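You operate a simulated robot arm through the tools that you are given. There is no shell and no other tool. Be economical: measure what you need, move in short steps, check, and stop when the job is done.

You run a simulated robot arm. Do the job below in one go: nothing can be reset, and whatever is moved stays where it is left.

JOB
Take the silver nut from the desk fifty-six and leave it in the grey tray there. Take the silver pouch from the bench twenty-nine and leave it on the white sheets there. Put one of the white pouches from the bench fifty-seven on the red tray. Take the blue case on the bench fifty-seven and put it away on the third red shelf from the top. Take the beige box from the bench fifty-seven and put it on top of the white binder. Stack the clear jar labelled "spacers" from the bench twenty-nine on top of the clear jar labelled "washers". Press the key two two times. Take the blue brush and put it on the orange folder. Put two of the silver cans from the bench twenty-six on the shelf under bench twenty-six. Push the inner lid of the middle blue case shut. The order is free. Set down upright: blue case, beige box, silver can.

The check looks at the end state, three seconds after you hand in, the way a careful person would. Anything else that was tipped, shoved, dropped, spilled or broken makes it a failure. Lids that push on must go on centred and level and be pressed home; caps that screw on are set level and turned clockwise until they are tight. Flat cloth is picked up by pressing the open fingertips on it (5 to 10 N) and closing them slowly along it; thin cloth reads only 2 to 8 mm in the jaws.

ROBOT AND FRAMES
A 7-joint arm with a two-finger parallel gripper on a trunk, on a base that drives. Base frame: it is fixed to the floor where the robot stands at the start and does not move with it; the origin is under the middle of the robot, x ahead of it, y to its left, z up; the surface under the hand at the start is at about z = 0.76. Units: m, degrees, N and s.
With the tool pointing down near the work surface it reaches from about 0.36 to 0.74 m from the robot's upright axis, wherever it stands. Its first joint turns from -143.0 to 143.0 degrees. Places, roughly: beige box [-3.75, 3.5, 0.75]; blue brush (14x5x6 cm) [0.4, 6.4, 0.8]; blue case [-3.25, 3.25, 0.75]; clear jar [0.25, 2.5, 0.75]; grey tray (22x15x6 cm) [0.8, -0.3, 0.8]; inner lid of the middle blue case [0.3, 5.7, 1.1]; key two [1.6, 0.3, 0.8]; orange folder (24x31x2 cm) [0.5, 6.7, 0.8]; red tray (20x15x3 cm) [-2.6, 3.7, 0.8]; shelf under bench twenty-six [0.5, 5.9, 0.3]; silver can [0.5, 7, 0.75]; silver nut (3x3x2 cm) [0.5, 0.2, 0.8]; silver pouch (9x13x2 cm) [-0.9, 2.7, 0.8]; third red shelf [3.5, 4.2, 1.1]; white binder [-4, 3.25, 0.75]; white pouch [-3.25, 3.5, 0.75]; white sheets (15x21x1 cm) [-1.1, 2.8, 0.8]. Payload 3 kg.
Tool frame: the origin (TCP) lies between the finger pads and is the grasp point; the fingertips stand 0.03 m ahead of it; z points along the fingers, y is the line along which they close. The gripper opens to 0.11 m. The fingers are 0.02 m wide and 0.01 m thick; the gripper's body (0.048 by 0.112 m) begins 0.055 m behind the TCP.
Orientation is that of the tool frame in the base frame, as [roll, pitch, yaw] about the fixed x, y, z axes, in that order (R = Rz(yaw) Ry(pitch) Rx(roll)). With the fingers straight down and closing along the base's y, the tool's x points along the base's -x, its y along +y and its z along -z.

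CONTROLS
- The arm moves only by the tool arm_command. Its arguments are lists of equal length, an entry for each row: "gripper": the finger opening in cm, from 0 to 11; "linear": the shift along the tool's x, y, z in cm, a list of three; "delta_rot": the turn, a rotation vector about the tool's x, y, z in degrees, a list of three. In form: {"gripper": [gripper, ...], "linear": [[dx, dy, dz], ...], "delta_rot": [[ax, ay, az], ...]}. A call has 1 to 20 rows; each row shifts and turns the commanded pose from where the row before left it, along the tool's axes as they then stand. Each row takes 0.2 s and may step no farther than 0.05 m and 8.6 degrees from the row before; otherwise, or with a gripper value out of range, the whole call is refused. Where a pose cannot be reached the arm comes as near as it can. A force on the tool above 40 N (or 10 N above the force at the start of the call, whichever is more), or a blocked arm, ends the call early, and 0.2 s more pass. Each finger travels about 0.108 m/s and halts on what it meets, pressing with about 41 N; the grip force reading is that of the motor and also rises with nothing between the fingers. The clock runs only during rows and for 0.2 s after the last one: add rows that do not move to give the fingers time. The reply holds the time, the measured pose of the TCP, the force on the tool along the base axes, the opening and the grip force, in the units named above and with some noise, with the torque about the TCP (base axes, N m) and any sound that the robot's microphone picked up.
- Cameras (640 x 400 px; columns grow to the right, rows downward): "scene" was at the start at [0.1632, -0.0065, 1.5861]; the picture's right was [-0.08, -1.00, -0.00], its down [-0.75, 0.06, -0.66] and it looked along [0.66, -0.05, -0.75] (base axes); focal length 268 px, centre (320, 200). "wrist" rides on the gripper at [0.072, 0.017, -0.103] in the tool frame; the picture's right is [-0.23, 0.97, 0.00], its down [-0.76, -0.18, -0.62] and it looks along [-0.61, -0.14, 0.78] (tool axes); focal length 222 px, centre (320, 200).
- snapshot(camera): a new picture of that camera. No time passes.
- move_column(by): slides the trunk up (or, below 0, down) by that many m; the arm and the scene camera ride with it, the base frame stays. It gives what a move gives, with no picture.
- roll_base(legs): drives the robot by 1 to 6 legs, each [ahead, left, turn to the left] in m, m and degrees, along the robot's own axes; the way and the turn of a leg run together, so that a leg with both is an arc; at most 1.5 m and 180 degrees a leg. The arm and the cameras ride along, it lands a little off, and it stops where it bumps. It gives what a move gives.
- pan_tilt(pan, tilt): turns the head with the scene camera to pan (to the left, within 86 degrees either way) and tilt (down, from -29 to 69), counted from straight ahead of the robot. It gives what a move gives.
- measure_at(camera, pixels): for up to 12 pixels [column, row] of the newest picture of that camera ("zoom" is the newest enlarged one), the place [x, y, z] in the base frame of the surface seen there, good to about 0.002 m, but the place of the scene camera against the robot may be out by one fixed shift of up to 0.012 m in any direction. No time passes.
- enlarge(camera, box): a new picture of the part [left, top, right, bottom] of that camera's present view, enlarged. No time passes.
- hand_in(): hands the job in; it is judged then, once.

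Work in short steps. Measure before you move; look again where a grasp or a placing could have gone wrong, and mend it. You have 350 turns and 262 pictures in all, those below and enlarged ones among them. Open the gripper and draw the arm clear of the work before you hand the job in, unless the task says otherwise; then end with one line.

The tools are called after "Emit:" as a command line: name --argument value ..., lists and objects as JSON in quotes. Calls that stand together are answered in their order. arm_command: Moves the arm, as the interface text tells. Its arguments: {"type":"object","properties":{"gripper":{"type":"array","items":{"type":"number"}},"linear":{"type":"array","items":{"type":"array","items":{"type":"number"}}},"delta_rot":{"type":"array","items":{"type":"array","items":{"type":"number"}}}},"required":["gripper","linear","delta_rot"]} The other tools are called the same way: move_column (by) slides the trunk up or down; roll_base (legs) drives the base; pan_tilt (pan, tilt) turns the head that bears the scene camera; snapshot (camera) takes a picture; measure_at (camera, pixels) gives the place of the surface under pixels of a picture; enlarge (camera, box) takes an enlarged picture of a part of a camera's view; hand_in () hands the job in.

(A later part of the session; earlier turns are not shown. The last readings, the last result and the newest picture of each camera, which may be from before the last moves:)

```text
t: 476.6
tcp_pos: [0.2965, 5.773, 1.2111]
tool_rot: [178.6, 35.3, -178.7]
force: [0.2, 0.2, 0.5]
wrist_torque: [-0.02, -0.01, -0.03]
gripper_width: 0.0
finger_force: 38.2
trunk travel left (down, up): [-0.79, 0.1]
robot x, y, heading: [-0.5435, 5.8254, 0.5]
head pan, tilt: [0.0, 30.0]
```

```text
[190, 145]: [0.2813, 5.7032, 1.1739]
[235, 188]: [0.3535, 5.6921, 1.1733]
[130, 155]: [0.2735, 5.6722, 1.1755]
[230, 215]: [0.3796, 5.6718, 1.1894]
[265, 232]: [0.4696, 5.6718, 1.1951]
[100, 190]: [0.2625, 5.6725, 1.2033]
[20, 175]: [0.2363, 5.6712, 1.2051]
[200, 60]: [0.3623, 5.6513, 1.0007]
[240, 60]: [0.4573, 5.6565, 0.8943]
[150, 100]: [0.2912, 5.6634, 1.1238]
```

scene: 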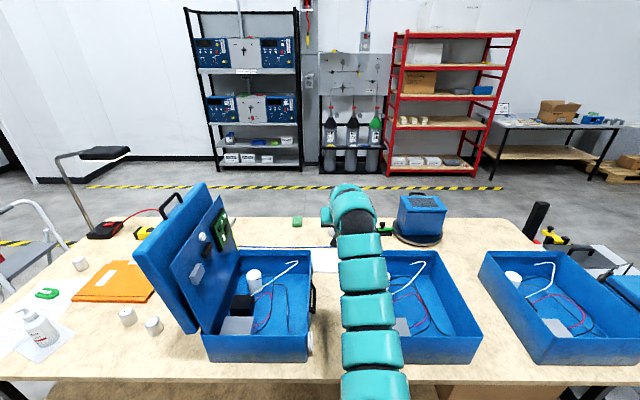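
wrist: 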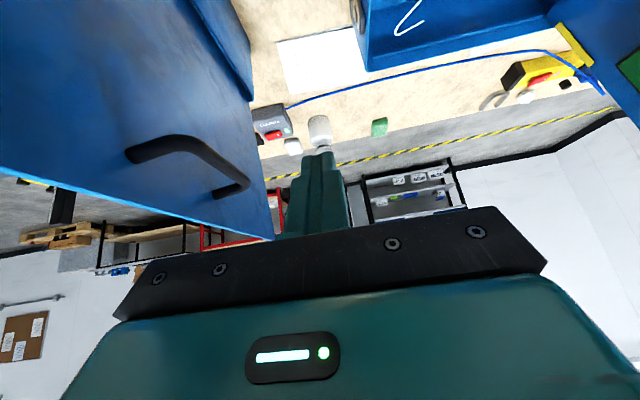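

I push toward −y in small rows: first to about 3 cm past contact with the handle.

Emit:
arm_command --gripper '[0, 0, 0, 0, 0, 0, 0]' --linear '[[0, -2, 0], [0, -2, 0], [0, -1, 0], [0, -1, 0], [0, -1, 0], [0, -1, 0], [0, -1, 0]]' --delta_rot '[[0, 0, 0], [0, 0, 0], [0, 0, 0], [0, 0, 0], [0, 0, 0], [0, 0, 0], [0, 0, 0]]'

Emit:
snapshot --camera "wrist"

```text
t: 478.2
tcp_pos: [0.3009, 5.6848, 1.2091]
tool_rot: [178.6, 35.4, -178.8]
force: [0.4, 0.3, 0.9]
wrist_torque: [0.0, -0.04, -0.04]
gripper_width: 0.0
finger_force: 38.0
trunk travel left (down, up): [-0.79, 0.1]
robot x, y, heading: [-0.5487, 5.8199, 0.4]
head pan, tilt: [0.0, 30.0]
```

```text
118 pictures are left
```

wrist: 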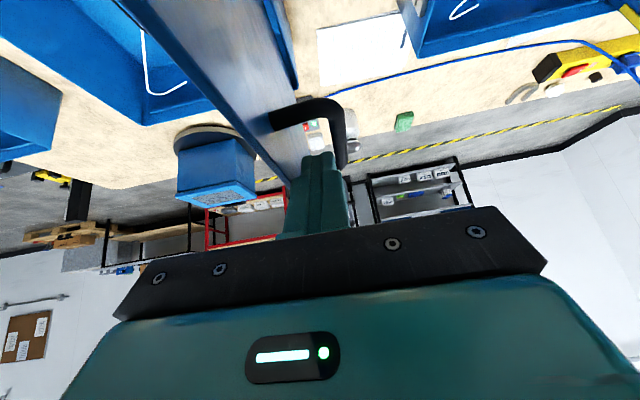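

Fingertip now at the panel just above its handle. Continue pushing 4 cm.

Emit:
arm_command --gripper '[0, 0, 0, 0, 0]' --linear '[[0, -1, 0], [0, -1, 0], [0, -1, 0], [0, -1, 0], [0, 0, 0]]' --delta_rot '[[0, 0, 0], [0, 0, 0], [0, 0, 0], [0, 0, 0], [0, 0, 0]]'

Emit:
snapshot --camera "wrist"

```text
t: 479.4
tcp_pos: [0.2966, 5.6443, 1.2073]
tool_rot: [178.7, 35.5, -178.8]
force: [0.2, 0.4, -0.7]
wrist_torque: [0.0, 0.0, 0.01]
gripper_width: 0.0002
finger_force: 37.8
out of reach, approached as far as the arm can: row 3
trunk travel left (down, up): [-0.79, 0.1]
robot x, y, heading: [-0.5494, 5.8198, 0.2]
head pan, tilt: [0.0, 30.0]
```

```text
117 pictures are left
```

wrist: 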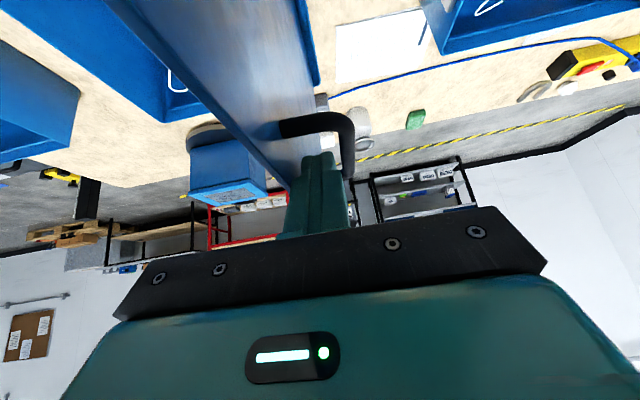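

Measuring where the panel is now.

Emit:
measure_at --camera "wrist" --pixels '[[275, 180], [230, 120], [200, 100], [290, 120], [340, 125], [250, 60]]'

```text
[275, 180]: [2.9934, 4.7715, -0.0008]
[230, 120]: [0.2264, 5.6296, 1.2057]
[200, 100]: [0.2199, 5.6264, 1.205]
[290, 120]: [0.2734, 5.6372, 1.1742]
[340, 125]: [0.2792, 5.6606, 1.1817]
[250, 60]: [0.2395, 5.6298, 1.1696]
```

The panel follows (top now y≈5.63). I continue by strafing the base 6 cm to −y.

Emit:
roll_base --legs '[[0, -0.06, 0]]'

Emit:
snapshot --camera "wrist"

Emit:
measure_at --camera "wrist" --pixels '[[230, 120], [200, 100], [290, 120], [250, 60], [220, 160]]'

```text
t: 480.4
tcp_pos: [0.2977, 5.5801, 1.2077]
tool_rot: [178.5, 35.5, -179.0]
force: [0.0, -1.1, 2.2]
wrist_torque: [0.02, -0.04, 0.03]
gripper_width: 0.0002
finger_force: 37.9
trunk travel left (down, up): [-0.79, 0.1]
robot x, y, heading: [-0.5474, 5.7592, 0.5]
head pan, tilt: [0.0, 30.0]
```

```text
116 pictures are left
```

wrist: 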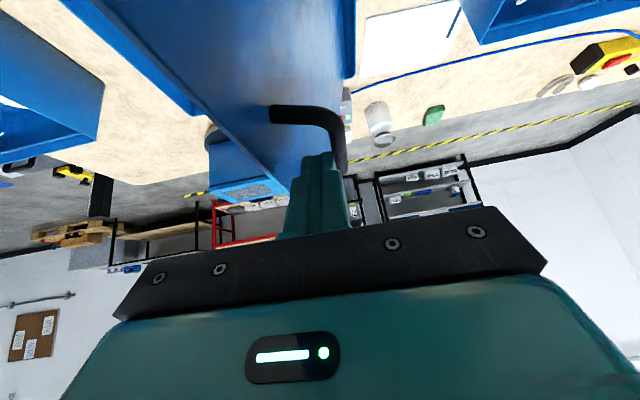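

```text
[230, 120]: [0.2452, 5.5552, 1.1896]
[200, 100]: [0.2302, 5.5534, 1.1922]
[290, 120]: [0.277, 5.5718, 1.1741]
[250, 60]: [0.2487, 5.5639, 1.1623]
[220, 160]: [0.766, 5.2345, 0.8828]
```

Panel ~20° past vertical. Continue: lower 2 cm and strafe 6 cm.

Emit:
move_column --by -0.02

Emit:
roll_base --legs '[[0, -0.06, 0]]'

Emit:
move_column --by -0.03

Emit:
roll_base --legs '[[0, -0.05, 0]]'

Emit:
snapshot --camera "wrist"

Emit:
snapshot --camera "scene"

```text
t: 481.0
tcp_pos: [0.2961, 5.5814, 1.1878]
tool_rot: [178.7, 35.6, -178.9]
force: [-1.9, -1.8, 3.6]
wrist_torque: [0.01, 0.03, 0.01]
gripper_width: 0.0
finger_force: 37.5
trunk travel left (down, up): [-0.77, 0.12]
robot x, y, heading: [-0.5499, 5.7611, 0.1]
head pan, tilt: [0.0, 30.0]
```

```text
t: 482.0
tcp_pos: [0.2983, 5.5201, 1.1865]
tool_rot: [178.6, 35.4, -179.0]
force: [-0.9, -0.9, 0.7]
wrist_torque: [0.0, 0.04, 0.0]
gripper_width: 0.0
finger_force: 37.7
trunk travel left (down, up): [-0.77, 0.12]
robot x, y, heading: [-0.546, 5.7063, 0.2]
head pan, tilt: [0.0, 30.0]
```

```text
t: 482.6
tcp_pos: [0.2988, 5.5131, 1.1681]
tool_rot: [179.0, 36.8, -179.6]
force: [1.5, -5.4, 7.7]
wrist_torque: [0.05, 0.0, -0.09]
gripper_width: 0.0001
finger_force: 37.5
trunk travel left (down, up): [-0.742, 0.148]
robot x, y, heading: [-0.5468, 5.7052, 0.4]
head pan, tilt: [0.0, 30.0]
stopped: the force on the tool passed its limit at 48 N (the readings are from after the stop); the commanded pose is now the measured one
```

```text
t: 483.6
tcp_pos: [0.2991, 5.4632, 1.1651]
tool_rot: [178.8, 36.5, -179.5]
force: [0.0, -0.6, -0.2]
wrist_torque: [0.01, -0.01, 0.03]
gripper_width: 0.0
finger_force: 37.8
trunk travel left (down, up): [-0.742, 0.148]
robot x, y, heading: [-0.5448, 5.6522, 0.2]
head pan, tilt: [0.0, 30.0]
```

```text
115 pictures are left
```

wrist: 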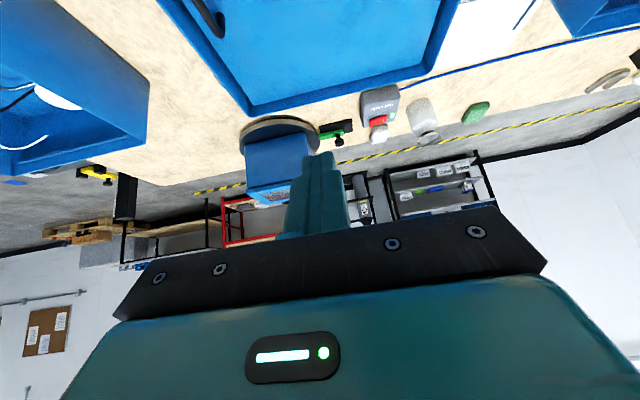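

```text
114 pictures are left
```

scene: 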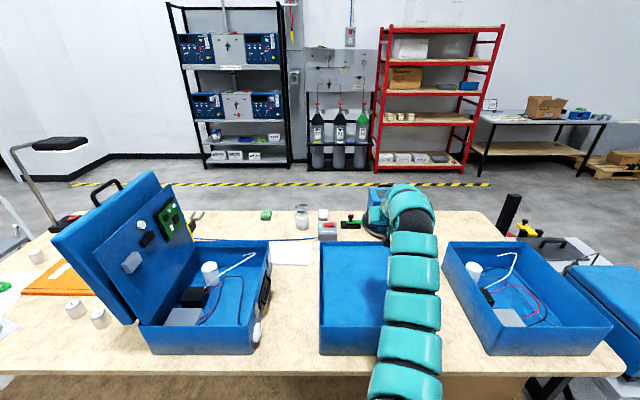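

The lid has swung down into the case. I check whether it's fully shut.

Emit:
enlarge --camera "scene" --box '[290, 220, 450, 370]'

Emit:
measure_at --camera "wrist" --pixels '[[250, 60], [300, 40], [400, 40], [290, 90], [380, 75], [300, 105], [420, 70], [215, 20], [240, 90], [440, 30]]'

Emit:
measure_at --camera "scene" --pixels '[[330, 260], [350, 260], [330, 310], [350, 315], [370, 310], [322, 270], [350, 328], [345, 243], [370, 260]]'

```text
2.67 times, centred on (370, 295) of scene
```

zoom: 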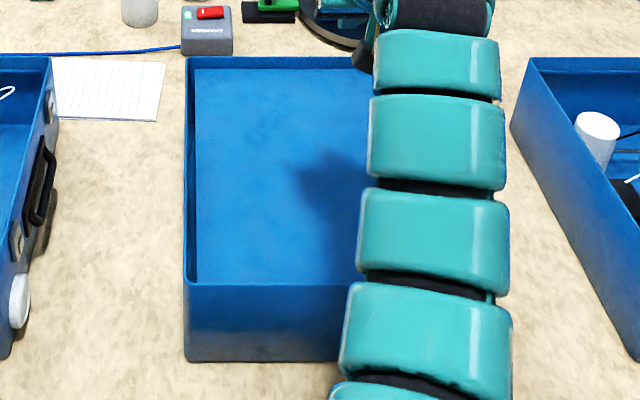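

```text
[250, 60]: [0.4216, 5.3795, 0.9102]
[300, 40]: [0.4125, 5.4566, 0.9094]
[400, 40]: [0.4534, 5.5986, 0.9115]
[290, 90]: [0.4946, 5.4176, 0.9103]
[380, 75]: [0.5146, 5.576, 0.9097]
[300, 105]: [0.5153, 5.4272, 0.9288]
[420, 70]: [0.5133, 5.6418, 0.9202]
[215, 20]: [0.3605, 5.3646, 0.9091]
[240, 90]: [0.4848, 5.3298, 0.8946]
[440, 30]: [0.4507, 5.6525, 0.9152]
```

```text
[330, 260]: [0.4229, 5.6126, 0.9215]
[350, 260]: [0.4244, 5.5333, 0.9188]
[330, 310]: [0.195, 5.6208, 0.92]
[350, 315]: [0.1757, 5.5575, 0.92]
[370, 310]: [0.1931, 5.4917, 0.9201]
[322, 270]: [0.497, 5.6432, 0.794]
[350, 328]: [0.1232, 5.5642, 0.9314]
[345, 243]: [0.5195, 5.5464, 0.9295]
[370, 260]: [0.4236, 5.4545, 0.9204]
```

The lid lies flat (z≈0.910 all over), 1.8 cm below the rim. I press it gently once to be sure it is home.

Emit:
move_column --by -0.2

Emit:
move_column --by -0.02

Emit:
move_column --by -0.005

```text
t: 485.7
tcp_pos: [0.2988, 5.464, 0.9653]
tool_rot: [178.9, 36.4, -179.3]
force: [-0.6, 1.0, -0.5]
wrist_torque: [0.02, -0.01, 0.03]
gripper_width: 0.0001
finger_force: 37.3
trunk travel left (down, up): [-0.542, 0.348]
robot x, y, heading: [-0.5481, 5.652, 0.5]
head pan, tilt: [0.0, 30.0]
```

```text
t: 486.4
tcp_pos: [0.3005, 5.4658, 0.9462]
tool_rot: [178.9, 36.5, -179.4]
force: [-0.2, -0.8, 0.0]
wrist_torque: [0.01, -0.03, -0.01]
gripper_width: 0.0002
finger_force: 37.7
trunk travel left (down, up): [-0.522, 0.368]
robot x, y, heading: [-0.5495, 5.6497, 0.3]
head pan, tilt: [0.0, 30.0]
```

```text
t: 486.9
tcp_pos: [0.2984, 5.464, 0.94]
tool_rot: [178.9, 36.6, -179.4]
force: [0.7, 0.8, 3.4]
wrist_torque: [-0.03, -0.02, -0.04]
gripper_width: 0.0
finger_force: 37.2
trunk travel left (down, up): [-0.517, 0.373]
robot x, y, heading: [-0.549, 5.6478, 0.4]
head pan, tilt: [0.0, 30.0]
```

Emit:
move_column --by -0.002

Emit:
move_column --by 0.3

Emit:
snapshot --camera "wrist"

```text
t: 487.5
tcp_pos: [0.2985, 5.4643, 0.9414]
tool_rot: [178.9, 36.8, -179.5]
force: [6.4, -1.8, 16.2]
wrist_torque: [-0.04, -0.39, -0.02]
gripper_width: 0.0
finger_force: 38.2
trunk travel left (down, up): [-0.515, 0.375]
robot x, y, heading: [-0.5472, 5.6482, 0.4]
head pan, tilt: [0.0, 30.0]
```

```text
t: 490.5
tcp_pos: [0.2987, 5.4643, 1.2374]
tool_rot: [178.9, 36.5, -179.5]
force: [0.5, 0.7, -0.2]
wrist_torque: [0.01, -0.02, 0.01]
gripper_width: 0.0
finger_force: 37.7
trunk travel left (down, up): [-0.815, 0.075]
robot x, y, heading: [-0.5486, 5.654, 0.3]
head pan, tilt: [0.0, 30.0]
```

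```text
112 pictures are left
```

wrist: 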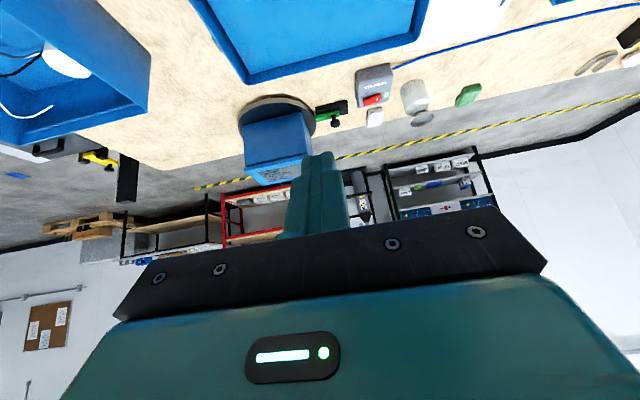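

Lid is home. Next: the brush. I back out and move along to y≈6.45.

Emit:
roll_base --legs '[[-0.35, 0, 0], [0, 0.8, 0]]'

Emit:
arm_command --gripper '[4, 8, 8, 8, 8, 8]' --linear '[[3, 0, 0.8], [3, 0, 1.3], [3, 0, 1.7], [3, 0, 2], [1, 0, 2], [0, 0, 0]]' --delta_rot '[[0, 8, 0], [0, 8, 0], [0, 8, 0], [0, 8, 0], [0, 4.5, 0], [0, 0, 0]]'

Emit:
pan_tilt --pan 0 --tilt 40

Emit:
snapshot --camera "scene"

```text
t: 496.6
tcp_pos: [-0.0666, 6.247, 1.2376]
tool_rot: [178.9, 36.4, -179.7]
force: [0.8, 0.0, 0.3]
wrist_torque: [-0.04, 0.04, -0.01]
gripper_width: 0.0003
finger_force: 38.1
trunk travel left (down, up): [-0.815, 0.075]
robot x, y, heading: [-0.9121, 6.4395, -0.2]
head pan, tilt: [0.0, 30.0]
```

```text
t: 498.0
tcp_pos: [-0.1779, 6.252, 1.104]
tool_rot: [179.2, 0.2, -179.1]
force: [0.7, 0.5, -0.4]
wrist_torque: [-0.01, 0.03, 0.01]
gripper_width: 0.0799
finger_force: 0.1
out of reach, approached as far as the arm can: row 1, 2, 3, 5
trunk travel left (down, up): [-0.815, 0.075]
robot x, y, heading: [-0.9119, 6.4395, -0.1]
head pan, tilt: [0.0, 30.0]
```

```text
t: 498.8
tcp_pos: [-0.1771, 6.251, 1.1036]
tool_rot: [179.1, 0.2, -179.0]
force: [0.2, -0.3, 0.7]
wrist_torque: [-0.04, -0.03, -0.02]
gripper_width: 0.0804
finger_force: 0.1
trunk travel left (down, up): [-0.815, 0.075]
robot x, y, heading: [-0.9146, 6.4379, -0.3]
head pan, tilt: [0.0, 40.0]
```

```text
111 pictures are left
```

scene: 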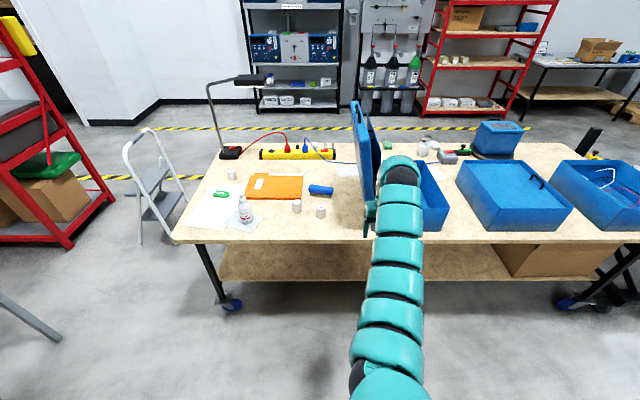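

Measuring brush, folder, cans and the neighbouring lid.

Emit:
measure_at --camera "scene" --pixels '[[320, 189], [311, 190], [331, 190], [275, 187], [247, 198], [303, 178], [296, 203], [320, 208], [231, 174], [355, 210], [357, 110], [245, 205]]'

Emit:
enlarge --camera "scene" --box '[190, 150, 380, 250]'

```text
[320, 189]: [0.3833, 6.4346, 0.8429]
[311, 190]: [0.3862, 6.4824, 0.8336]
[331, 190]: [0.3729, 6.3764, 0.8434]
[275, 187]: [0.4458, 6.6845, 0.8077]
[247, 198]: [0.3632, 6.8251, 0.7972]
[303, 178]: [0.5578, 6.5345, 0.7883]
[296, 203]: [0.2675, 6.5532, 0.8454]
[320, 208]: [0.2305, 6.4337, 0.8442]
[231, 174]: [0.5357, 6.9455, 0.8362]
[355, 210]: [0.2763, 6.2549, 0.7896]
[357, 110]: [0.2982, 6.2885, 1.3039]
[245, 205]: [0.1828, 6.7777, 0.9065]
```

```text
3.37 times, centred on (285, 200) of scene
```

zoom: 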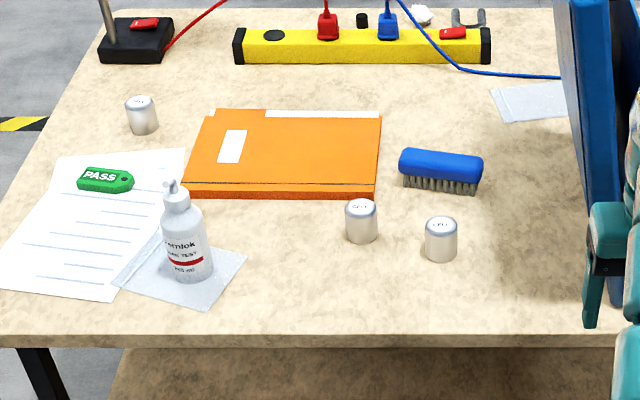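

Brush centre ≈(0.40,6.435), long along y. I move left first (clear of the lid), then forward.

Emit:
roll_base --legs '[[0, 0.185, 0.3], [0.5, 0, 0]]'

Emit:
arm_command --gripper '[8, 8, 8, 8, 8, 8, 8, 8, 8, 8, 8, 8]' --linear '[[0, 0, 0], [0, 0, 0], [0, 0, 0], [0, 0, 0], [0, 0, 0], [0, 0, 0], [0, 0, 0], [0, 0, 0], [0, 0, 0], [0, 0, 0], [0, 0, 0], [0, 0, 0]]' --delta_rot '[[0, 0, 8.2], [0, 0, 8.2], [0, 0, 8.2], [0, 0, 8.2], [0, 0, 8.2], [0, 0, 8.2], [0, 0, 8.2], [0, 0, 8.2], [0, 0, 8.2], [0, 0, 8.2], [0, 0, 8.2], [0, 0, 0]]'

Emit:
snapshot --camera "wrist"

```text
t: 502.8
tcp_pos: [0.3243, 6.4358, 1.1048]
tool_rot: [179.1, 0.1, -179.2]
force: [0.1, 1.1, 0.9]
wrist_torque: [0.01, 0.02, -0.02]
gripper_width: 0.0801
finger_force: 0.0
trunk travel left (down, up): [-0.815, 0.075]
robot x, y, heading: [-0.4105, 6.6263, -0.1]
head pan, tilt: [0.0, 40.0]
```

```text
t: 505.4
tcp_pos: [0.3233, 6.4359, 1.1044]
tool_rot: [179.7, -0.8, 90.4]
force: [0.3, -0.3, 0.0]
wrist_torque: [-0.01, 0.0, -0.01]
gripper_width: 0.0803
finger_force: 0.1
trunk travel left (down, up): [-0.815, 0.075]
robot x, y, heading: [-0.4107, 6.6247, -0.5]
head pan, tilt: [0.0, 40.0]
```

```text
109 pictures are left
```

wrist: 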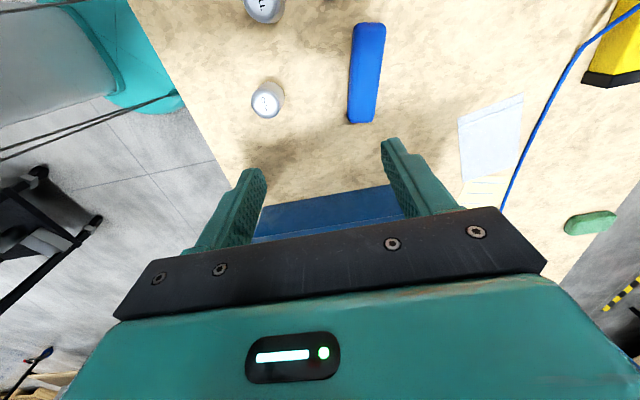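

Tool is turned; brush at (365,75). Measuring it and the cans.

Emit:
measure_at --camera "wrist" --pixels '[[368, 30], [362, 118], [366, 75], [352, 75], [382, 70], [266, 100], [262, 10], [300, 215]]'

```text
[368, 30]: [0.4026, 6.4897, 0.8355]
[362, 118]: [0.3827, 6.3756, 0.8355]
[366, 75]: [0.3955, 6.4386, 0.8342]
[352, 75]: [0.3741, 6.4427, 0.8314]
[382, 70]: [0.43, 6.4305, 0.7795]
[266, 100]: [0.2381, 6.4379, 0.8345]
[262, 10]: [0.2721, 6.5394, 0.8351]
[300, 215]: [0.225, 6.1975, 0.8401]
```

Brush axis ≈80°, centre (0.394,6.433), top 0.8355. I roll in 0.15, move the hand over it with 10° yaw.

Emit:
roll_base --legs '[[0.15, 0, 0.3]]'

Emit:
arm_command --gripper '[8, 8, 8, 8]' --linear '[[0, -2.6, 2], [0, -2.6, 2], [0.3, -2.6, 2], [0, 0, 0]]' --delta_rot '[[0, 0, 0], [0, 0, 0], [0, 0, 4], [0, 0, 6]]'

Emit:
snapshot --camera "wrist"

```text
t: 506.8
tcp_pos: [0.4743, 6.4414, 1.1043]
tool_rot: [179.8, -0.9, 90.9]
force: [-0.3, 0.9, -0.6]
wrist_torque: [-0.02, 0.0, -0.01]
gripper_width: 0.0799
finger_force: 0.0
trunk travel left (down, up): [-0.815, 0.075]
robot x, y, heading: [-0.2614, 6.623, 0.3]
head pan, tilt: [0.0, 40.0]
```

```text
t: 507.8
tcp_pos: [0.4151, 6.4442, 1.0301]
tool_rot: [180.0, -0.9, 80.8]
force: [0.3, 0.8, -0.9]
wrist_torque: [-0.02, 0.02, -0.01]
gripper_width: 0.0799
finger_force: 0.2
out of reach, approached as far as the arm can: row 2, 3
trunk travel left (down, up): [-0.815, 0.075]
robot x, y, heading: [-0.2609, 6.6235, -0.0]
head pan, tilt: [0.0, 40.0]
```

```text
108 pictures are left
```

wrist: 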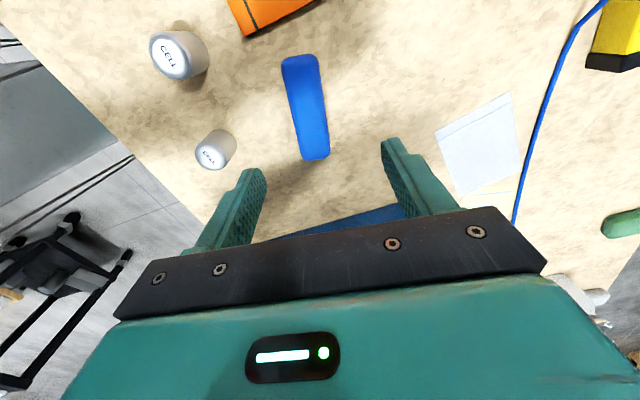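

I correct by base (back 2.1 cm, right 1.1 cm) and lower with the trunk.

Emit:
roll_base --legs '[[-0.021, -0.011, 0]]'

Emit:
move_column --by -0.15

Emit:
snapshot --camera "wrist"

```text
t: 508.6
tcp_pos: [0.3934, 6.4319, 1.0308]
tool_rot: [179.8, -0.8, 81.0]
force: [0.7, -0.5, 0.9]
wrist_torque: [-0.02, 0.02, -0.03]
gripper_width: 0.08
finger_force: 0.1
trunk travel left (down, up): [-0.815, 0.075]
robot x, y, heading: [-0.2851, 6.6133, 0.4]
head pan, tilt: [0.0, 40.0]
```

```text
t: 510.4
tcp_pos: [0.3948, 6.4334, 0.8804]
tool_rot: [179.9, -0.9, 81.0]
force: [-0.5, 0.1, 0.0]
wrist_torque: [0.0, 0.03, -0.04]
gripper_width: 0.0796
finger_force: 0.0
trunk travel left (down, up): [-0.665, 0.225]
robot x, y, heading: [-0.2833, 6.6135, -0.1]
head pan, tilt: [0.0, 40.0]
```

```text
107 pictures are left
```

wrist: 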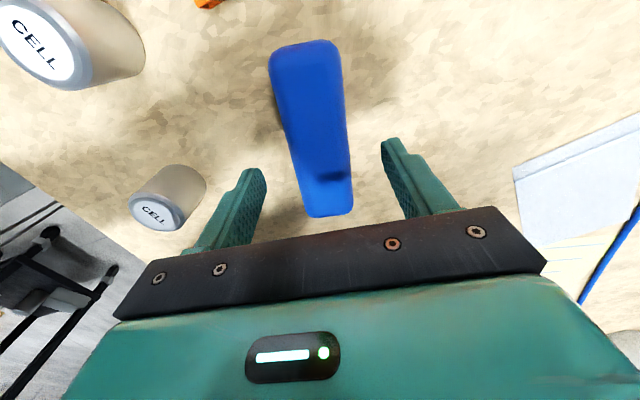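

Brush between the fingers. Lower 6 cm, close.

Emit:
move_column --by -0.058

Emit:
arm_command --gripper '[7, 6, 5, 4, 3, 3, 3]' --linear '[[0, 0, 0], [0, 0, 0], [0, 0, 0], [0, 0, 0], [0, 0, 0], [0, 0, 0], [0, 0, 0]]' --delta_rot '[[0, 0, 0], [0, 0, 0], [0, 0, 0], [0, 0, 0], [0, 0, 0], [0, 0, 0], [0, 0, 0]]'

Emit:
move_column --by 0.1

Emit:
snapshot --camera "wrist"

```text
t: 511.3
tcp_pos: [0.3952, 6.4329, 0.8228]
tool_rot: [179.9, -0.8, 81.0]
force: [0.1, 0.7, -0.2]
wrist_torque: [-0.01, 0.0, 0.02]
gripper_width: 0.08
finger_force: 0.1
trunk travel left (down, up): [-0.607, 0.283]
robot x, y, heading: [-0.2861, 6.6119, 0.3]
head pan, tilt: [0.0, 40.0]
```

```text
t: 512.9
tcp_pos: [0.3943, 6.4328, 0.8233]
tool_rot: [179.8, -0.9, 81.0]
force: [0.8, 0.1, -0.4]
wrist_torque: [0.03, 0.02, -0.02]
gripper_width: 0.0453
finger_force: 41.3
trunk travel left (down, up): [-0.607, 0.283]
robot x, y, heading: [-0.285, 6.6157, 0.0]
head pan, tilt: [0.0, 40.0]
```

```text
t: 514.3
tcp_pos: [0.3949, 6.4328, 0.9225]
tool_rot: [179.8, -0.9, 81.0]
force: [0.3, 1.1, -2.0]
wrist_torque: [0.0, 0.01, 0.0]
gripper_width: 0.0456
finger_force: 41.3
trunk travel left (down, up): [-0.707, 0.183]
robot x, y, heading: [-0.2867, 6.6137, 0.1]
head pan, tilt: [0.0, 40.0]
```

```text
106 pictures are left
```

wrist: 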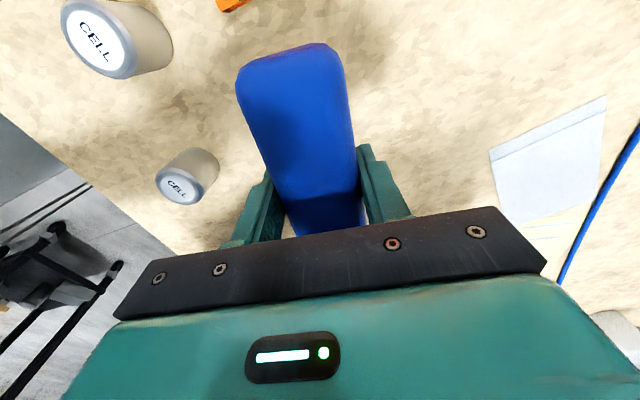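

Brush held. I check the left side for obstacles before strafing.

Emit:
pan_tilt --pan 50 --tilt 50

Emit:
snapshot --camera "scene"

```text
t: 515.5
tcp_pos: [0.3954, 6.4331, 0.9224]
tool_rot: [179.9, -0.9, 81.1]
force: [0.1, 0.5, -1.4]
wrist_torque: [0.01, 0.01, 0.0]
gripper_width: 0.0454
finger_force: 40.7
trunk travel left (down, up): [-0.707, 0.183]
robot x, y, heading: [-0.2811, 6.6179, 0.2]
head pan, tilt: [50.0, 50.0]
```

```text
105 pictures are left
```

scene: 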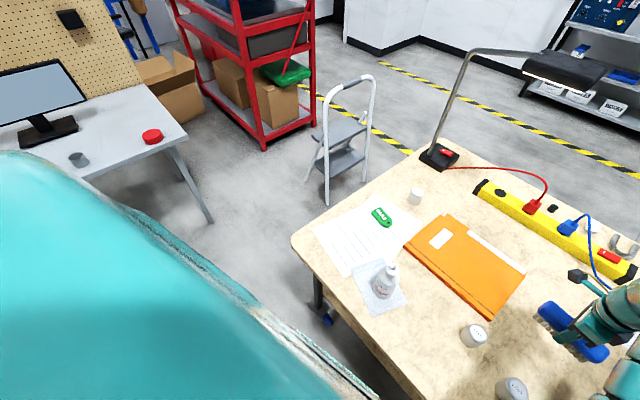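

Measuring the desk on the left and the folder corners.

Emit:
measure_at --camera "scene" --pixels '[[190, 150], [210, 220], [150, 175], [440, 216], [524, 268], [490, 318], [404, 255], [465, 265], [415, 196], [475, 335], [510, 388]]'

```text
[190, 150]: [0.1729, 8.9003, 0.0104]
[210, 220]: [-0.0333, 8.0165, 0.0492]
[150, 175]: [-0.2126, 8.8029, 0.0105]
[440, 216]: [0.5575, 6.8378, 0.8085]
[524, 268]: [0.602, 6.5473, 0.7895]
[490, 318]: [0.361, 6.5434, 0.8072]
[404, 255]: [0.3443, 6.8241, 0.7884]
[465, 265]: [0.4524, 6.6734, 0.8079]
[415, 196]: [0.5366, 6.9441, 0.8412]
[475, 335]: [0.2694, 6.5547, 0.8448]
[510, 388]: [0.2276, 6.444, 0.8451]
```

Folder centre (0.467,6.69), top ≈0.798. Way is clear; I move the brush above it.

Emit:
roll_base --legs '[[0, 0.257, 0], [0.072, 0, 0]]'

Emit:
snapshot --camera "wrist"

```text
t: 517.9
tcp_pos: [0.466, 6.6834, 0.9213]
tool_rot: [-180.0, -1.0, 80.8]
force: [-0.6, 0.3, -2.0]
wrist_torque: [0.0, 0.02, -0.03]
gripper_width: 0.0451
finger_force: 41.3
trunk travel left (down, up): [-0.707, 0.183]
robot x, y, heading: [-0.2131, 6.8684, 0.0]
head pan, tilt: [50.0, 50.0]
```

```text
104 pictures are left
```

wrist: 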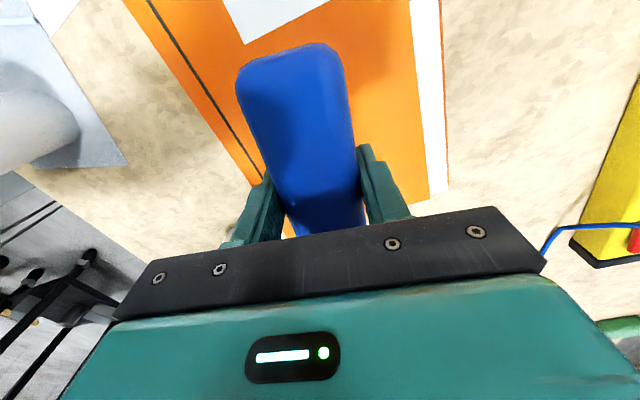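

Lower in steps until contact.

Emit:
move_column --by -0.076

Emit:
move_column --by -0.003

```text
t: 519.0
tcp_pos: [0.4639, 6.6839, 0.8461]
tool_rot: [179.9, -0.9, 80.8]
force: [0.1, 0.4, -1.5]
wrist_torque: [-0.01, 0.01, 0.01]
gripper_width: 0.0454
finger_force: 41.0
trunk travel left (down, up): [-0.631, 0.259]
robot x, y, heading: [-0.2137, 6.863, 0.2]
head pan, tilt: [50.0, 50.0]
```

```text
t: 519.6
tcp_pos: [0.4634, 6.6841, 0.8433]
tool_rot: [179.9, -0.9, 80.8]
force: [0.0, 0.2, -1.9]
wrist_torque: [-0.04, 0.0, 0.0]
gripper_width: 0.0455
finger_force: 40.8
trunk travel left (down, up): [-0.628, 0.262]
robot x, y, heading: [-0.2145, 6.8676, -0.0]
head pan, tilt: [50.0, 50.0]
```

Emit:
move_column --by -0.003

Emit:
arm_command --gripper '[5, 6, 7, 7]' --linear '[[0, 0, 0], [0, 0, 0], [0, 0, 0], [0, 0, 0]]' --delta_rot '[[0, 0, 0], [0, 0, 0], [0, 0, 0], [0, 0, 0]]'

Emit:
move_column --by 0.14

Emit:
snapshot --camera "wrist"

```text
t: 520.1
tcp_pos: [0.4642, 6.6834, 0.8409]
tool_rot: [179.9, -0.8, 80.8]
force: [-1.0, 0.5, 0.9]
wrist_torque: [0.0, 0.08, -0.02]
gripper_width: 0.0455
finger_force: 40.7
trunk travel left (down, up): [-0.625, 0.265]
robot x, y, heading: [-0.2124, 6.8657, 0.0]
head pan, tilt: [50.0, 50.0]
```

```text
t: 521.1
tcp_pos: [0.4643, 6.6836, 0.8412]
tool_rot: [179.9, -0.9, 80.8]
force: [-1.1, -0.5, -0.1]
wrist_torque: [0.0, 0.03, 0.01]
gripper_width: 0.0697
finger_force: 0.0
trunk travel left (down, up): [-0.625, 0.265]
robot x, y, heading: [-0.2129, 6.8666, -0.1]
head pan, tilt: [50.0, 50.0]
```

```text
t: 522.8
tcp_pos: [0.4643, 6.6836, 0.98]
tool_rot: [179.9, -0.9, 80.8]
force: [-0.6, 0.3, -0.2]
wrist_torque: [0.02, -0.02, 0.01]
gripper_width: 0.0699
finger_force: 0.0
trunk travel left (down, up): [-0.765, 0.125]
robot x, y, heading: [-0.2148, 6.8692, 0.1]
head pan, tilt: [50.0, 50.0]
```

```text
103 pictures are left
```

wrist: 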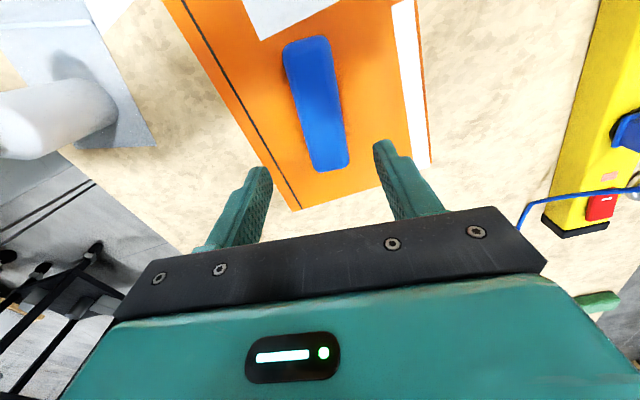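

Brush is on the folder. Next the cans: I back off, turn the tool back, and pitch it to 50°.

Emit:
roll_base --legs '[[-0.6, 0, 0]]'

Emit:
arm_command --gripper '[7, 7, 7, 7, 7, 7, 7, 7, 7, 7, 7, 7, 7]' --linear '[[0, 0, 0], [0, 0, 0], [0, 0, 0], [0, 0, 0], [0, 0, 0], [0, 0, 0], [0, 0, 0], [0, 0, 0], [0, 0, 0], [0, 0, 0], [0, 0, 0], [0, 0, 0], [0, 0, 0]]' --delta_rot '[[0, 0, -8.25], [0, 0, -8.25], [0, 0, -8.25], [0, 0, -8.25], [0, 0, -8.25], [0, 0, -8.25], [0, 0, -8.25], [0, 0, -8.25], [0, 0, -8.25], [0, 0, -8.25], [0, 0, -8.25], [0, 0, -8.25], [0, 0, 0]]'

Emit:
arm_command --gripper '[7, 7, 7, 7, 7, 7, 7]' --linear '[[-2.2, 0, 0], [-2.2, 0, 0.3], [-2.1, 0, 0.7], [-2, 0, 1], [-1.8, 0, 1.3], [-1.6, 0, 1.5], [0, 0, 0]]' --delta_rot '[[0, -8.4, 0], [0, -8.4, 0], [0, -8.4, 0], [0, -8.4, 0], [0, -8.4, 0], [0, -8, 0], [0, 0, 0]]'

Emit:
pan_tilt --pan 0 --tilt 40

Emit:
snapshot --camera "scene"

```text
t: 526.1
tcp_pos: [-0.1293, 6.682, 0.9806]
tool_rot: [179.9, -0.9, 80.6]
force: [-0.2, -0.1, -1.0]
wrist_torque: [0.01, -0.01, 0.02]
gripper_width: 0.0698
finger_force: 0.2
trunk travel left (down, up): [-0.765, 0.125]
robot x, y, heading: [-0.8039, 6.8706, -0.3]
head pan, tilt: [50.0, 50.0]
```

```text
t: 528.9
tcp_pos: [-0.1291, 6.684, 0.9802]
tool_rot: [179.1, 0.3, 179.8]
force: [0.1, 0.2, 0.1]
wrist_torque: [-0.03, 0.0, 0.01]
gripper_width: 0.0703
finger_force: 0.0
trunk travel left (down, up): [-0.765, 0.125]
robot x, y, heading: [-0.8043, 6.8634, -0.1]
head pan, tilt: [50.0, 50.0]
```

```text
t: 530.5
tcp_pos: [0.0126, 6.6897, 0.9773]
tool_rot: [178.6, 50.3, 178.7]
force: [-0.4, -0.4, 0.4]
wrist_torque: [0.01, 0.0, 0.04]
gripper_width: 0.0701
finger_force: 0.1
out of reach, approached as far as the arm can: row 1, 2
trunk travel left (down, up): [-0.765, 0.125]
robot x, y, heading: [-0.8059, 6.8675, -0.2]
head pan, tilt: [50.0, 50.0]
```

```text
t: 531.7
tcp_pos: [0.0126, 6.6886, 0.9763]
tool_rot: [178.6, 50.2, 178.8]
force: [0.0, -0.4, 0.7]
wrist_torque: [0.0, 0.0, 0.0]
gripper_width: 0.0699
finger_force: 0.1
trunk travel left (down, up): [-0.765, 0.125]
robot x, y, heading: [-0.8066, 6.8669, -0.1]
head pan, tilt: [0.0, 40.0]
```

```text
102 pictures are left
```

scene: 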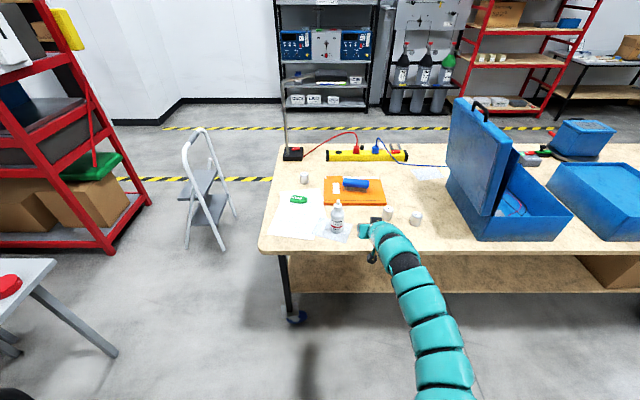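

I position for the nearer can at (0.238,6.438): right 0.25, forward 0.15, then look with the wrist.

Emit:
measure_at --camera "scene" --pixels '[[340, 262], [340, 285], [330, 255], [420, 290], [500, 285], [288, 310], [480, 260], [388, 210], [417, 214]]'

Emit:
roll_base --legs '[[0, -0.251, 0], [0.14, 0, 0]]'

Emit:
move_column --by -0.1

Emit:
snapshot --camera "wrist"

```text
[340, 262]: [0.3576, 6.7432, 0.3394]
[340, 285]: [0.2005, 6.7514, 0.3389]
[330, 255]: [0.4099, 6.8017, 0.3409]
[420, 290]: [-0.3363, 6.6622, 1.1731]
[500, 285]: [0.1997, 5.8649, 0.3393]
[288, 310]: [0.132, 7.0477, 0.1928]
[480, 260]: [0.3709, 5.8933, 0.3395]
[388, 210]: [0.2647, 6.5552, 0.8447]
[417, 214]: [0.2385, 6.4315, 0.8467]
```

```text
t: 534.5
tcp_pos: [0.1527, 6.4349, 0.9756]
tool_rot: [178.6, 50.2, 178.6]
force: [-0.1, 0.3, -0.6]
wrist_torque: [-0.02, 0.02, 0.02]
gripper_width: 0.07
finger_force: 0.0
trunk travel left (down, up): [-0.765, 0.125]
robot x, y, heading: [-0.6688, 6.6126, -0.2]
head pan, tilt: [0.0, 40.0]
```

```text
t: 535.8
tcp_pos: [0.1498, 6.4352, 0.8762]
tool_rot: [178.6, 50.2, 178.6]
force: [-0.2, -0.7, -0.3]
wrist_torque: [-0.02, -0.01, -0.02]
gripper_width: 0.0702
finger_force: 0.1
trunk travel left (down, up): [-0.665, 0.225]
robot x, y, heading: [-0.6683, 6.6132, 0.0]
head pan, tilt: [0.0, 40.0]
```

```text
101 pictures are left
```

wrist: 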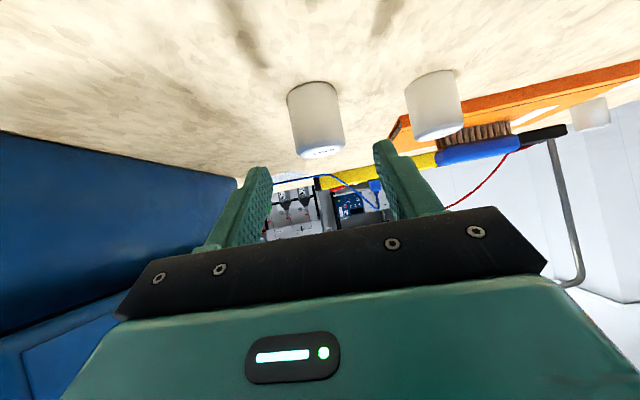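

Measuring the can at (315,120).

Emit:
measure_at --camera "wrist" --pixels '[[315, 115], [292, 115], [340, 110], [322, 150], [315, 90], [433, 110], [200, 200], [230, 185]]'

```text
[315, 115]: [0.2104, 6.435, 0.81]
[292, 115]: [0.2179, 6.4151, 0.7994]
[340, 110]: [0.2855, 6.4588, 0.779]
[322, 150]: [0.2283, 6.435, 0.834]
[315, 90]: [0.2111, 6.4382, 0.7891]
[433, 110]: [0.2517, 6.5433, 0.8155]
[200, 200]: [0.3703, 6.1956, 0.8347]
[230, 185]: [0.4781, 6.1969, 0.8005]
```

Can centre (0.2315,6.436). Roll forward 6.8 cm, lower 6 cm, and check.

Emit:
roll_base --legs '[[0.068, 0, 0]]'

Emit:
move_column --by -0.06

Emit:
snapshot --camera "wrist"

```text
t: 536.8
tcp_pos: [0.2203, 6.4338, 0.8745]
tool_rot: [178.7, 50.1, 178.5]
force: [0.0, -0.8, 0.6]
wrist_torque: [0.02, 0.0, 0.0]
gripper_width: 0.0698
finger_force: 0.0
trunk travel left (down, up): [-0.665, 0.225]
robot x, y, heading: [-0.6007, 6.6115, -0.2]
head pan, tilt: [0.0, 40.0]
```

```text
t: 537.8
tcp_pos: [0.2192, 6.4344, 0.8159]
tool_rot: [178.6, 50.3, 178.6]
force: [0.2, -0.1, 0.1]
wrist_torque: [-0.01, -0.03, -0.02]
gripper_width: 0.0697
finger_force: 0.1
trunk travel left (down, up): [-0.605, 0.285]
robot x, y, heading: [-0.5991, 6.6152, -0.2]
head pan, tilt: [0.0, 40.0]
```

```text
100 pictures are left
```

wrist: 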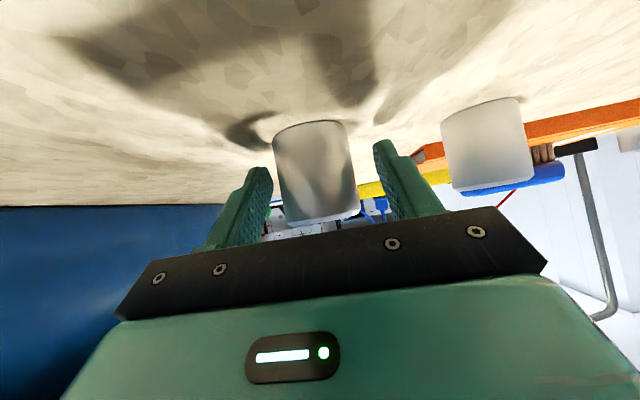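

Can is between the pads. Close and lift.

Emit:
arm_command --gripper '[6, 5, 4.4, 3.8, 3, 3, 3]' --linear '[[0, 0, 0], [0, 0, 0], [0, 0, 0], [0, 0, 0], [0, 0, 0], [0, 0, 0], [0, 0, 0]]' --delta_rot '[[0, 0, 0], [0, 0, 0], [0, 0, 0], [0, 0, 0], [0, 0, 0], [0, 0, 0], [0, 0, 0]]'

Emit:
move_column --by 0.08

Emit:
snapshot --camera "wrist"

```text
t: 539.4
tcp_pos: [0.219, 6.4352, 0.8157]
tool_rot: [178.6, 50.1, 178.6]
force: [-0.3, -0.9, 1.4]
wrist_torque: [-0.02, -0.01, -0.01]
gripper_width: 0.0464
finger_force: 41.4
trunk travel left (down, up): [-0.605, 0.285]
robot x, y, heading: [-0.6022, 6.6145, 0.0]
head pan, tilt: [0.0, 40.0]
```

```text
t: 540.5
tcp_pos: [0.2187, 6.4351, 0.8957]
tool_rot: [178.7, 50.3, 178.6]
force: [-0.7, -0.2, -2.0]
wrist_torque: [-0.02, 0.06, 0.01]
gripper_width: 0.0466
finger_force: 40.8
trunk travel left (down, up): [-0.685, 0.205]
robot x, y, heading: [-0.5993, 6.6157, -0.3]
head pan, tilt: [0.0, 40.0]
```

```text
99 pictures are left
```

wrist: 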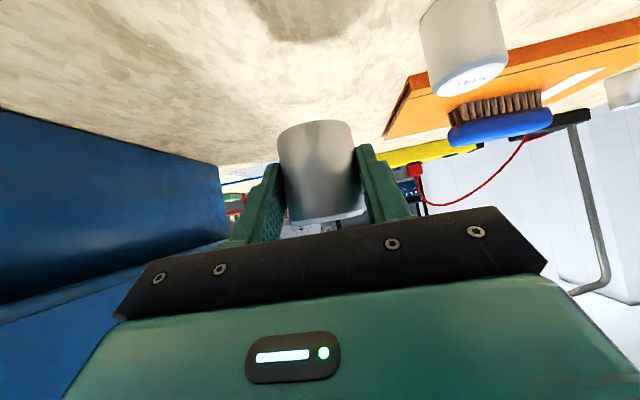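

Can held upright. I back out 0.42, lower the trunk so the can is at shelf height, then look.

Emit:
roll_base --legs '[[-0.42, 0, 0]]'

Emit:
move_column --by -0.3

Emit:
move_column --by -0.19

Emit:
snapshot --camera "scene"

Emit:
snapshot --camera "wrist"

```text
t: 543.1
tcp_pos: [-0.2011, 6.4331, 0.8956]
tool_rot: [178.6, 50.3, 178.3]
force: [0.5, 0.3, -1.6]
wrist_torque: [0.0, 0.01, 0.03]
gripper_width: 0.0466
finger_force: 41.5
trunk travel left (down, up): [-0.685, 0.205]
robot x, y, heading: [-1.017, 6.6108, -0.4]
head pan, tilt: [0.0, 40.0]
```

```text
t: 546.1
tcp_pos: [-0.2013, 6.433, 0.5948]
tool_rot: [178.6, 50.2, 178.4]
force: [-0.8, 0.2, -2.1]
wrist_torque: [-0.02, 0.03, 0.01]
gripper_width: 0.0465
finger_force: 41.4
trunk travel left (down, up): [-0.385, 0.505]
robot x, y, heading: [-1.0197, 6.6146, -0.4]
head pan, tilt: [0.0, 40.0]
```

```text
t: 548.2
tcp_pos: [-0.2013, 6.4341, 0.4062]
tool_rot: [178.5, 50.3, 178.3]
force: [0.1, -0.3, -1.3]
wrist_torque: [0.0, 0.02, -0.01]
gripper_width: 0.0466
finger_force: 41.4
trunk travel left (down, up): [-0.195, 0.695]
robot x, y, heading: [-1.0206, 6.616, -0.5]
head pan, tilt: [0.0, 40.0]
```

```text
98 pictures are left
```

scene: 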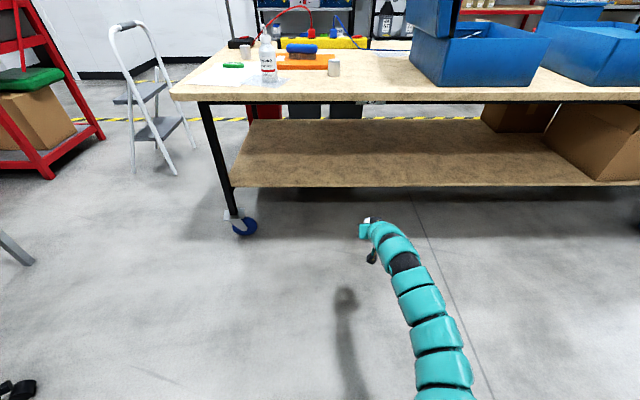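

```text
97 pictures are left
```

wrist: 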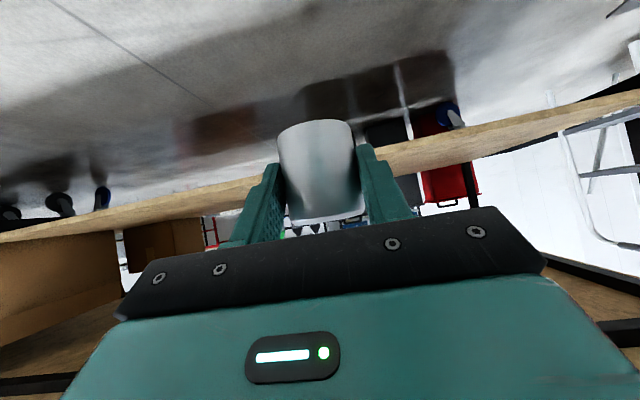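

Measuring the shelf's front edge, surface and the bench underside.

Emit:
measure_at --camera "scene" --pixels '[[340, 183], [340, 187], [340, 150], [330, 100], [420, 150], [500, 170], [560, 150], [370, 230], [340, 122]]'

Emit:
measure_at --camera "wrist" --pixels '[[430, 152], [430, 165], [230, 195], [200, 200], [500, 140]]'

```text
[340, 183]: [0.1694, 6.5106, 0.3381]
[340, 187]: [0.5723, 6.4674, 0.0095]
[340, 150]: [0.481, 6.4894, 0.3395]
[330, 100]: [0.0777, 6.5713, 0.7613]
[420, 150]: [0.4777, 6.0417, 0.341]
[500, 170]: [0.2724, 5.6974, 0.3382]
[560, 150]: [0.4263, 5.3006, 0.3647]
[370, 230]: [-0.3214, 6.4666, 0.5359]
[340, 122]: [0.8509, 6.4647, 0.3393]
```

```text
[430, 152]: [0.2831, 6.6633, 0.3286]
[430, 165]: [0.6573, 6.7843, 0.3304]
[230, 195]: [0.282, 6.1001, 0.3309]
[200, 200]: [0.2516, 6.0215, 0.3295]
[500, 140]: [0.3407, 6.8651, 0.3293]
```

Shelf top 0.329, front x≈0.165. I drive in 0.52 m and lower.

Emit:
roll_base --legs '[[0.52, 0, 0.4]]'

Emit:
move_column --by -0.036

```text
t: 551.3
tcp_pos: [0.326, 6.4338, 0.4069]
tool_rot: [178.6, 50.2, 178.5]
force: [0.7, 0.6, -2.0]
wrist_torque: [-0.05, 0.02, 0.01]
gripper_width: 0.0467
finger_force: 40.6
trunk travel left (down, up): [-0.195, 0.695]
robot x, y, heading: [-0.4919, 6.6136, -0.2]
head pan, tilt: [0.0, 40.0]
```

```text
t: 552.1
tcp_pos: [0.326, 6.4337, 0.3706]
tool_rot: [178.6, 50.2, 178.6]
force: [-0.3, 0.8, -2.0]
wrist_torque: [0.04, 0.04, -0.03]
gripper_width: 0.0465
finger_force: 41.0
trunk travel left (down, up): [-0.159, 0.731]
robot x, y, heading: [-0.4934, 6.6163, -0.2]
head pan, tilt: [0.0, 40.0]
```

Emit:
move_column --by -0.003

Emit:
move_column --by -0.0015

```text
t: 552.6
tcp_pos: [0.3255, 6.4326, 0.3685]
tool_rot: [178.6, 50.2, 178.6]
force: [-1.0, 0.9, -1.2]
wrist_torque: [0.02, 0.01, -0.02]
gripper_width: 0.0465
finger_force: 41.1
trunk travel left (down, up): [-0.156, 0.734]
robot x, y, heading: [-0.4927, 6.6135, -0.3]
head pan, tilt: [0.0, 40.0]
```

```text
t: 553.1
tcp_pos: [0.3253, 6.4335, 0.3665]
tool_rot: [178.6, 50.3, 178.7]
force: [0.3, -0.3, 1.9]
wrist_torque: [-0.01, -0.01, -0.02]
gripper_width: 0.0467
finger_force: 40.6
trunk travel left (down, up): [-0.155, 0.735]
robot x, y, heading: [-0.4954, 6.6149, -0.1]
head pan, tilt: [0.0, 40.0]
```

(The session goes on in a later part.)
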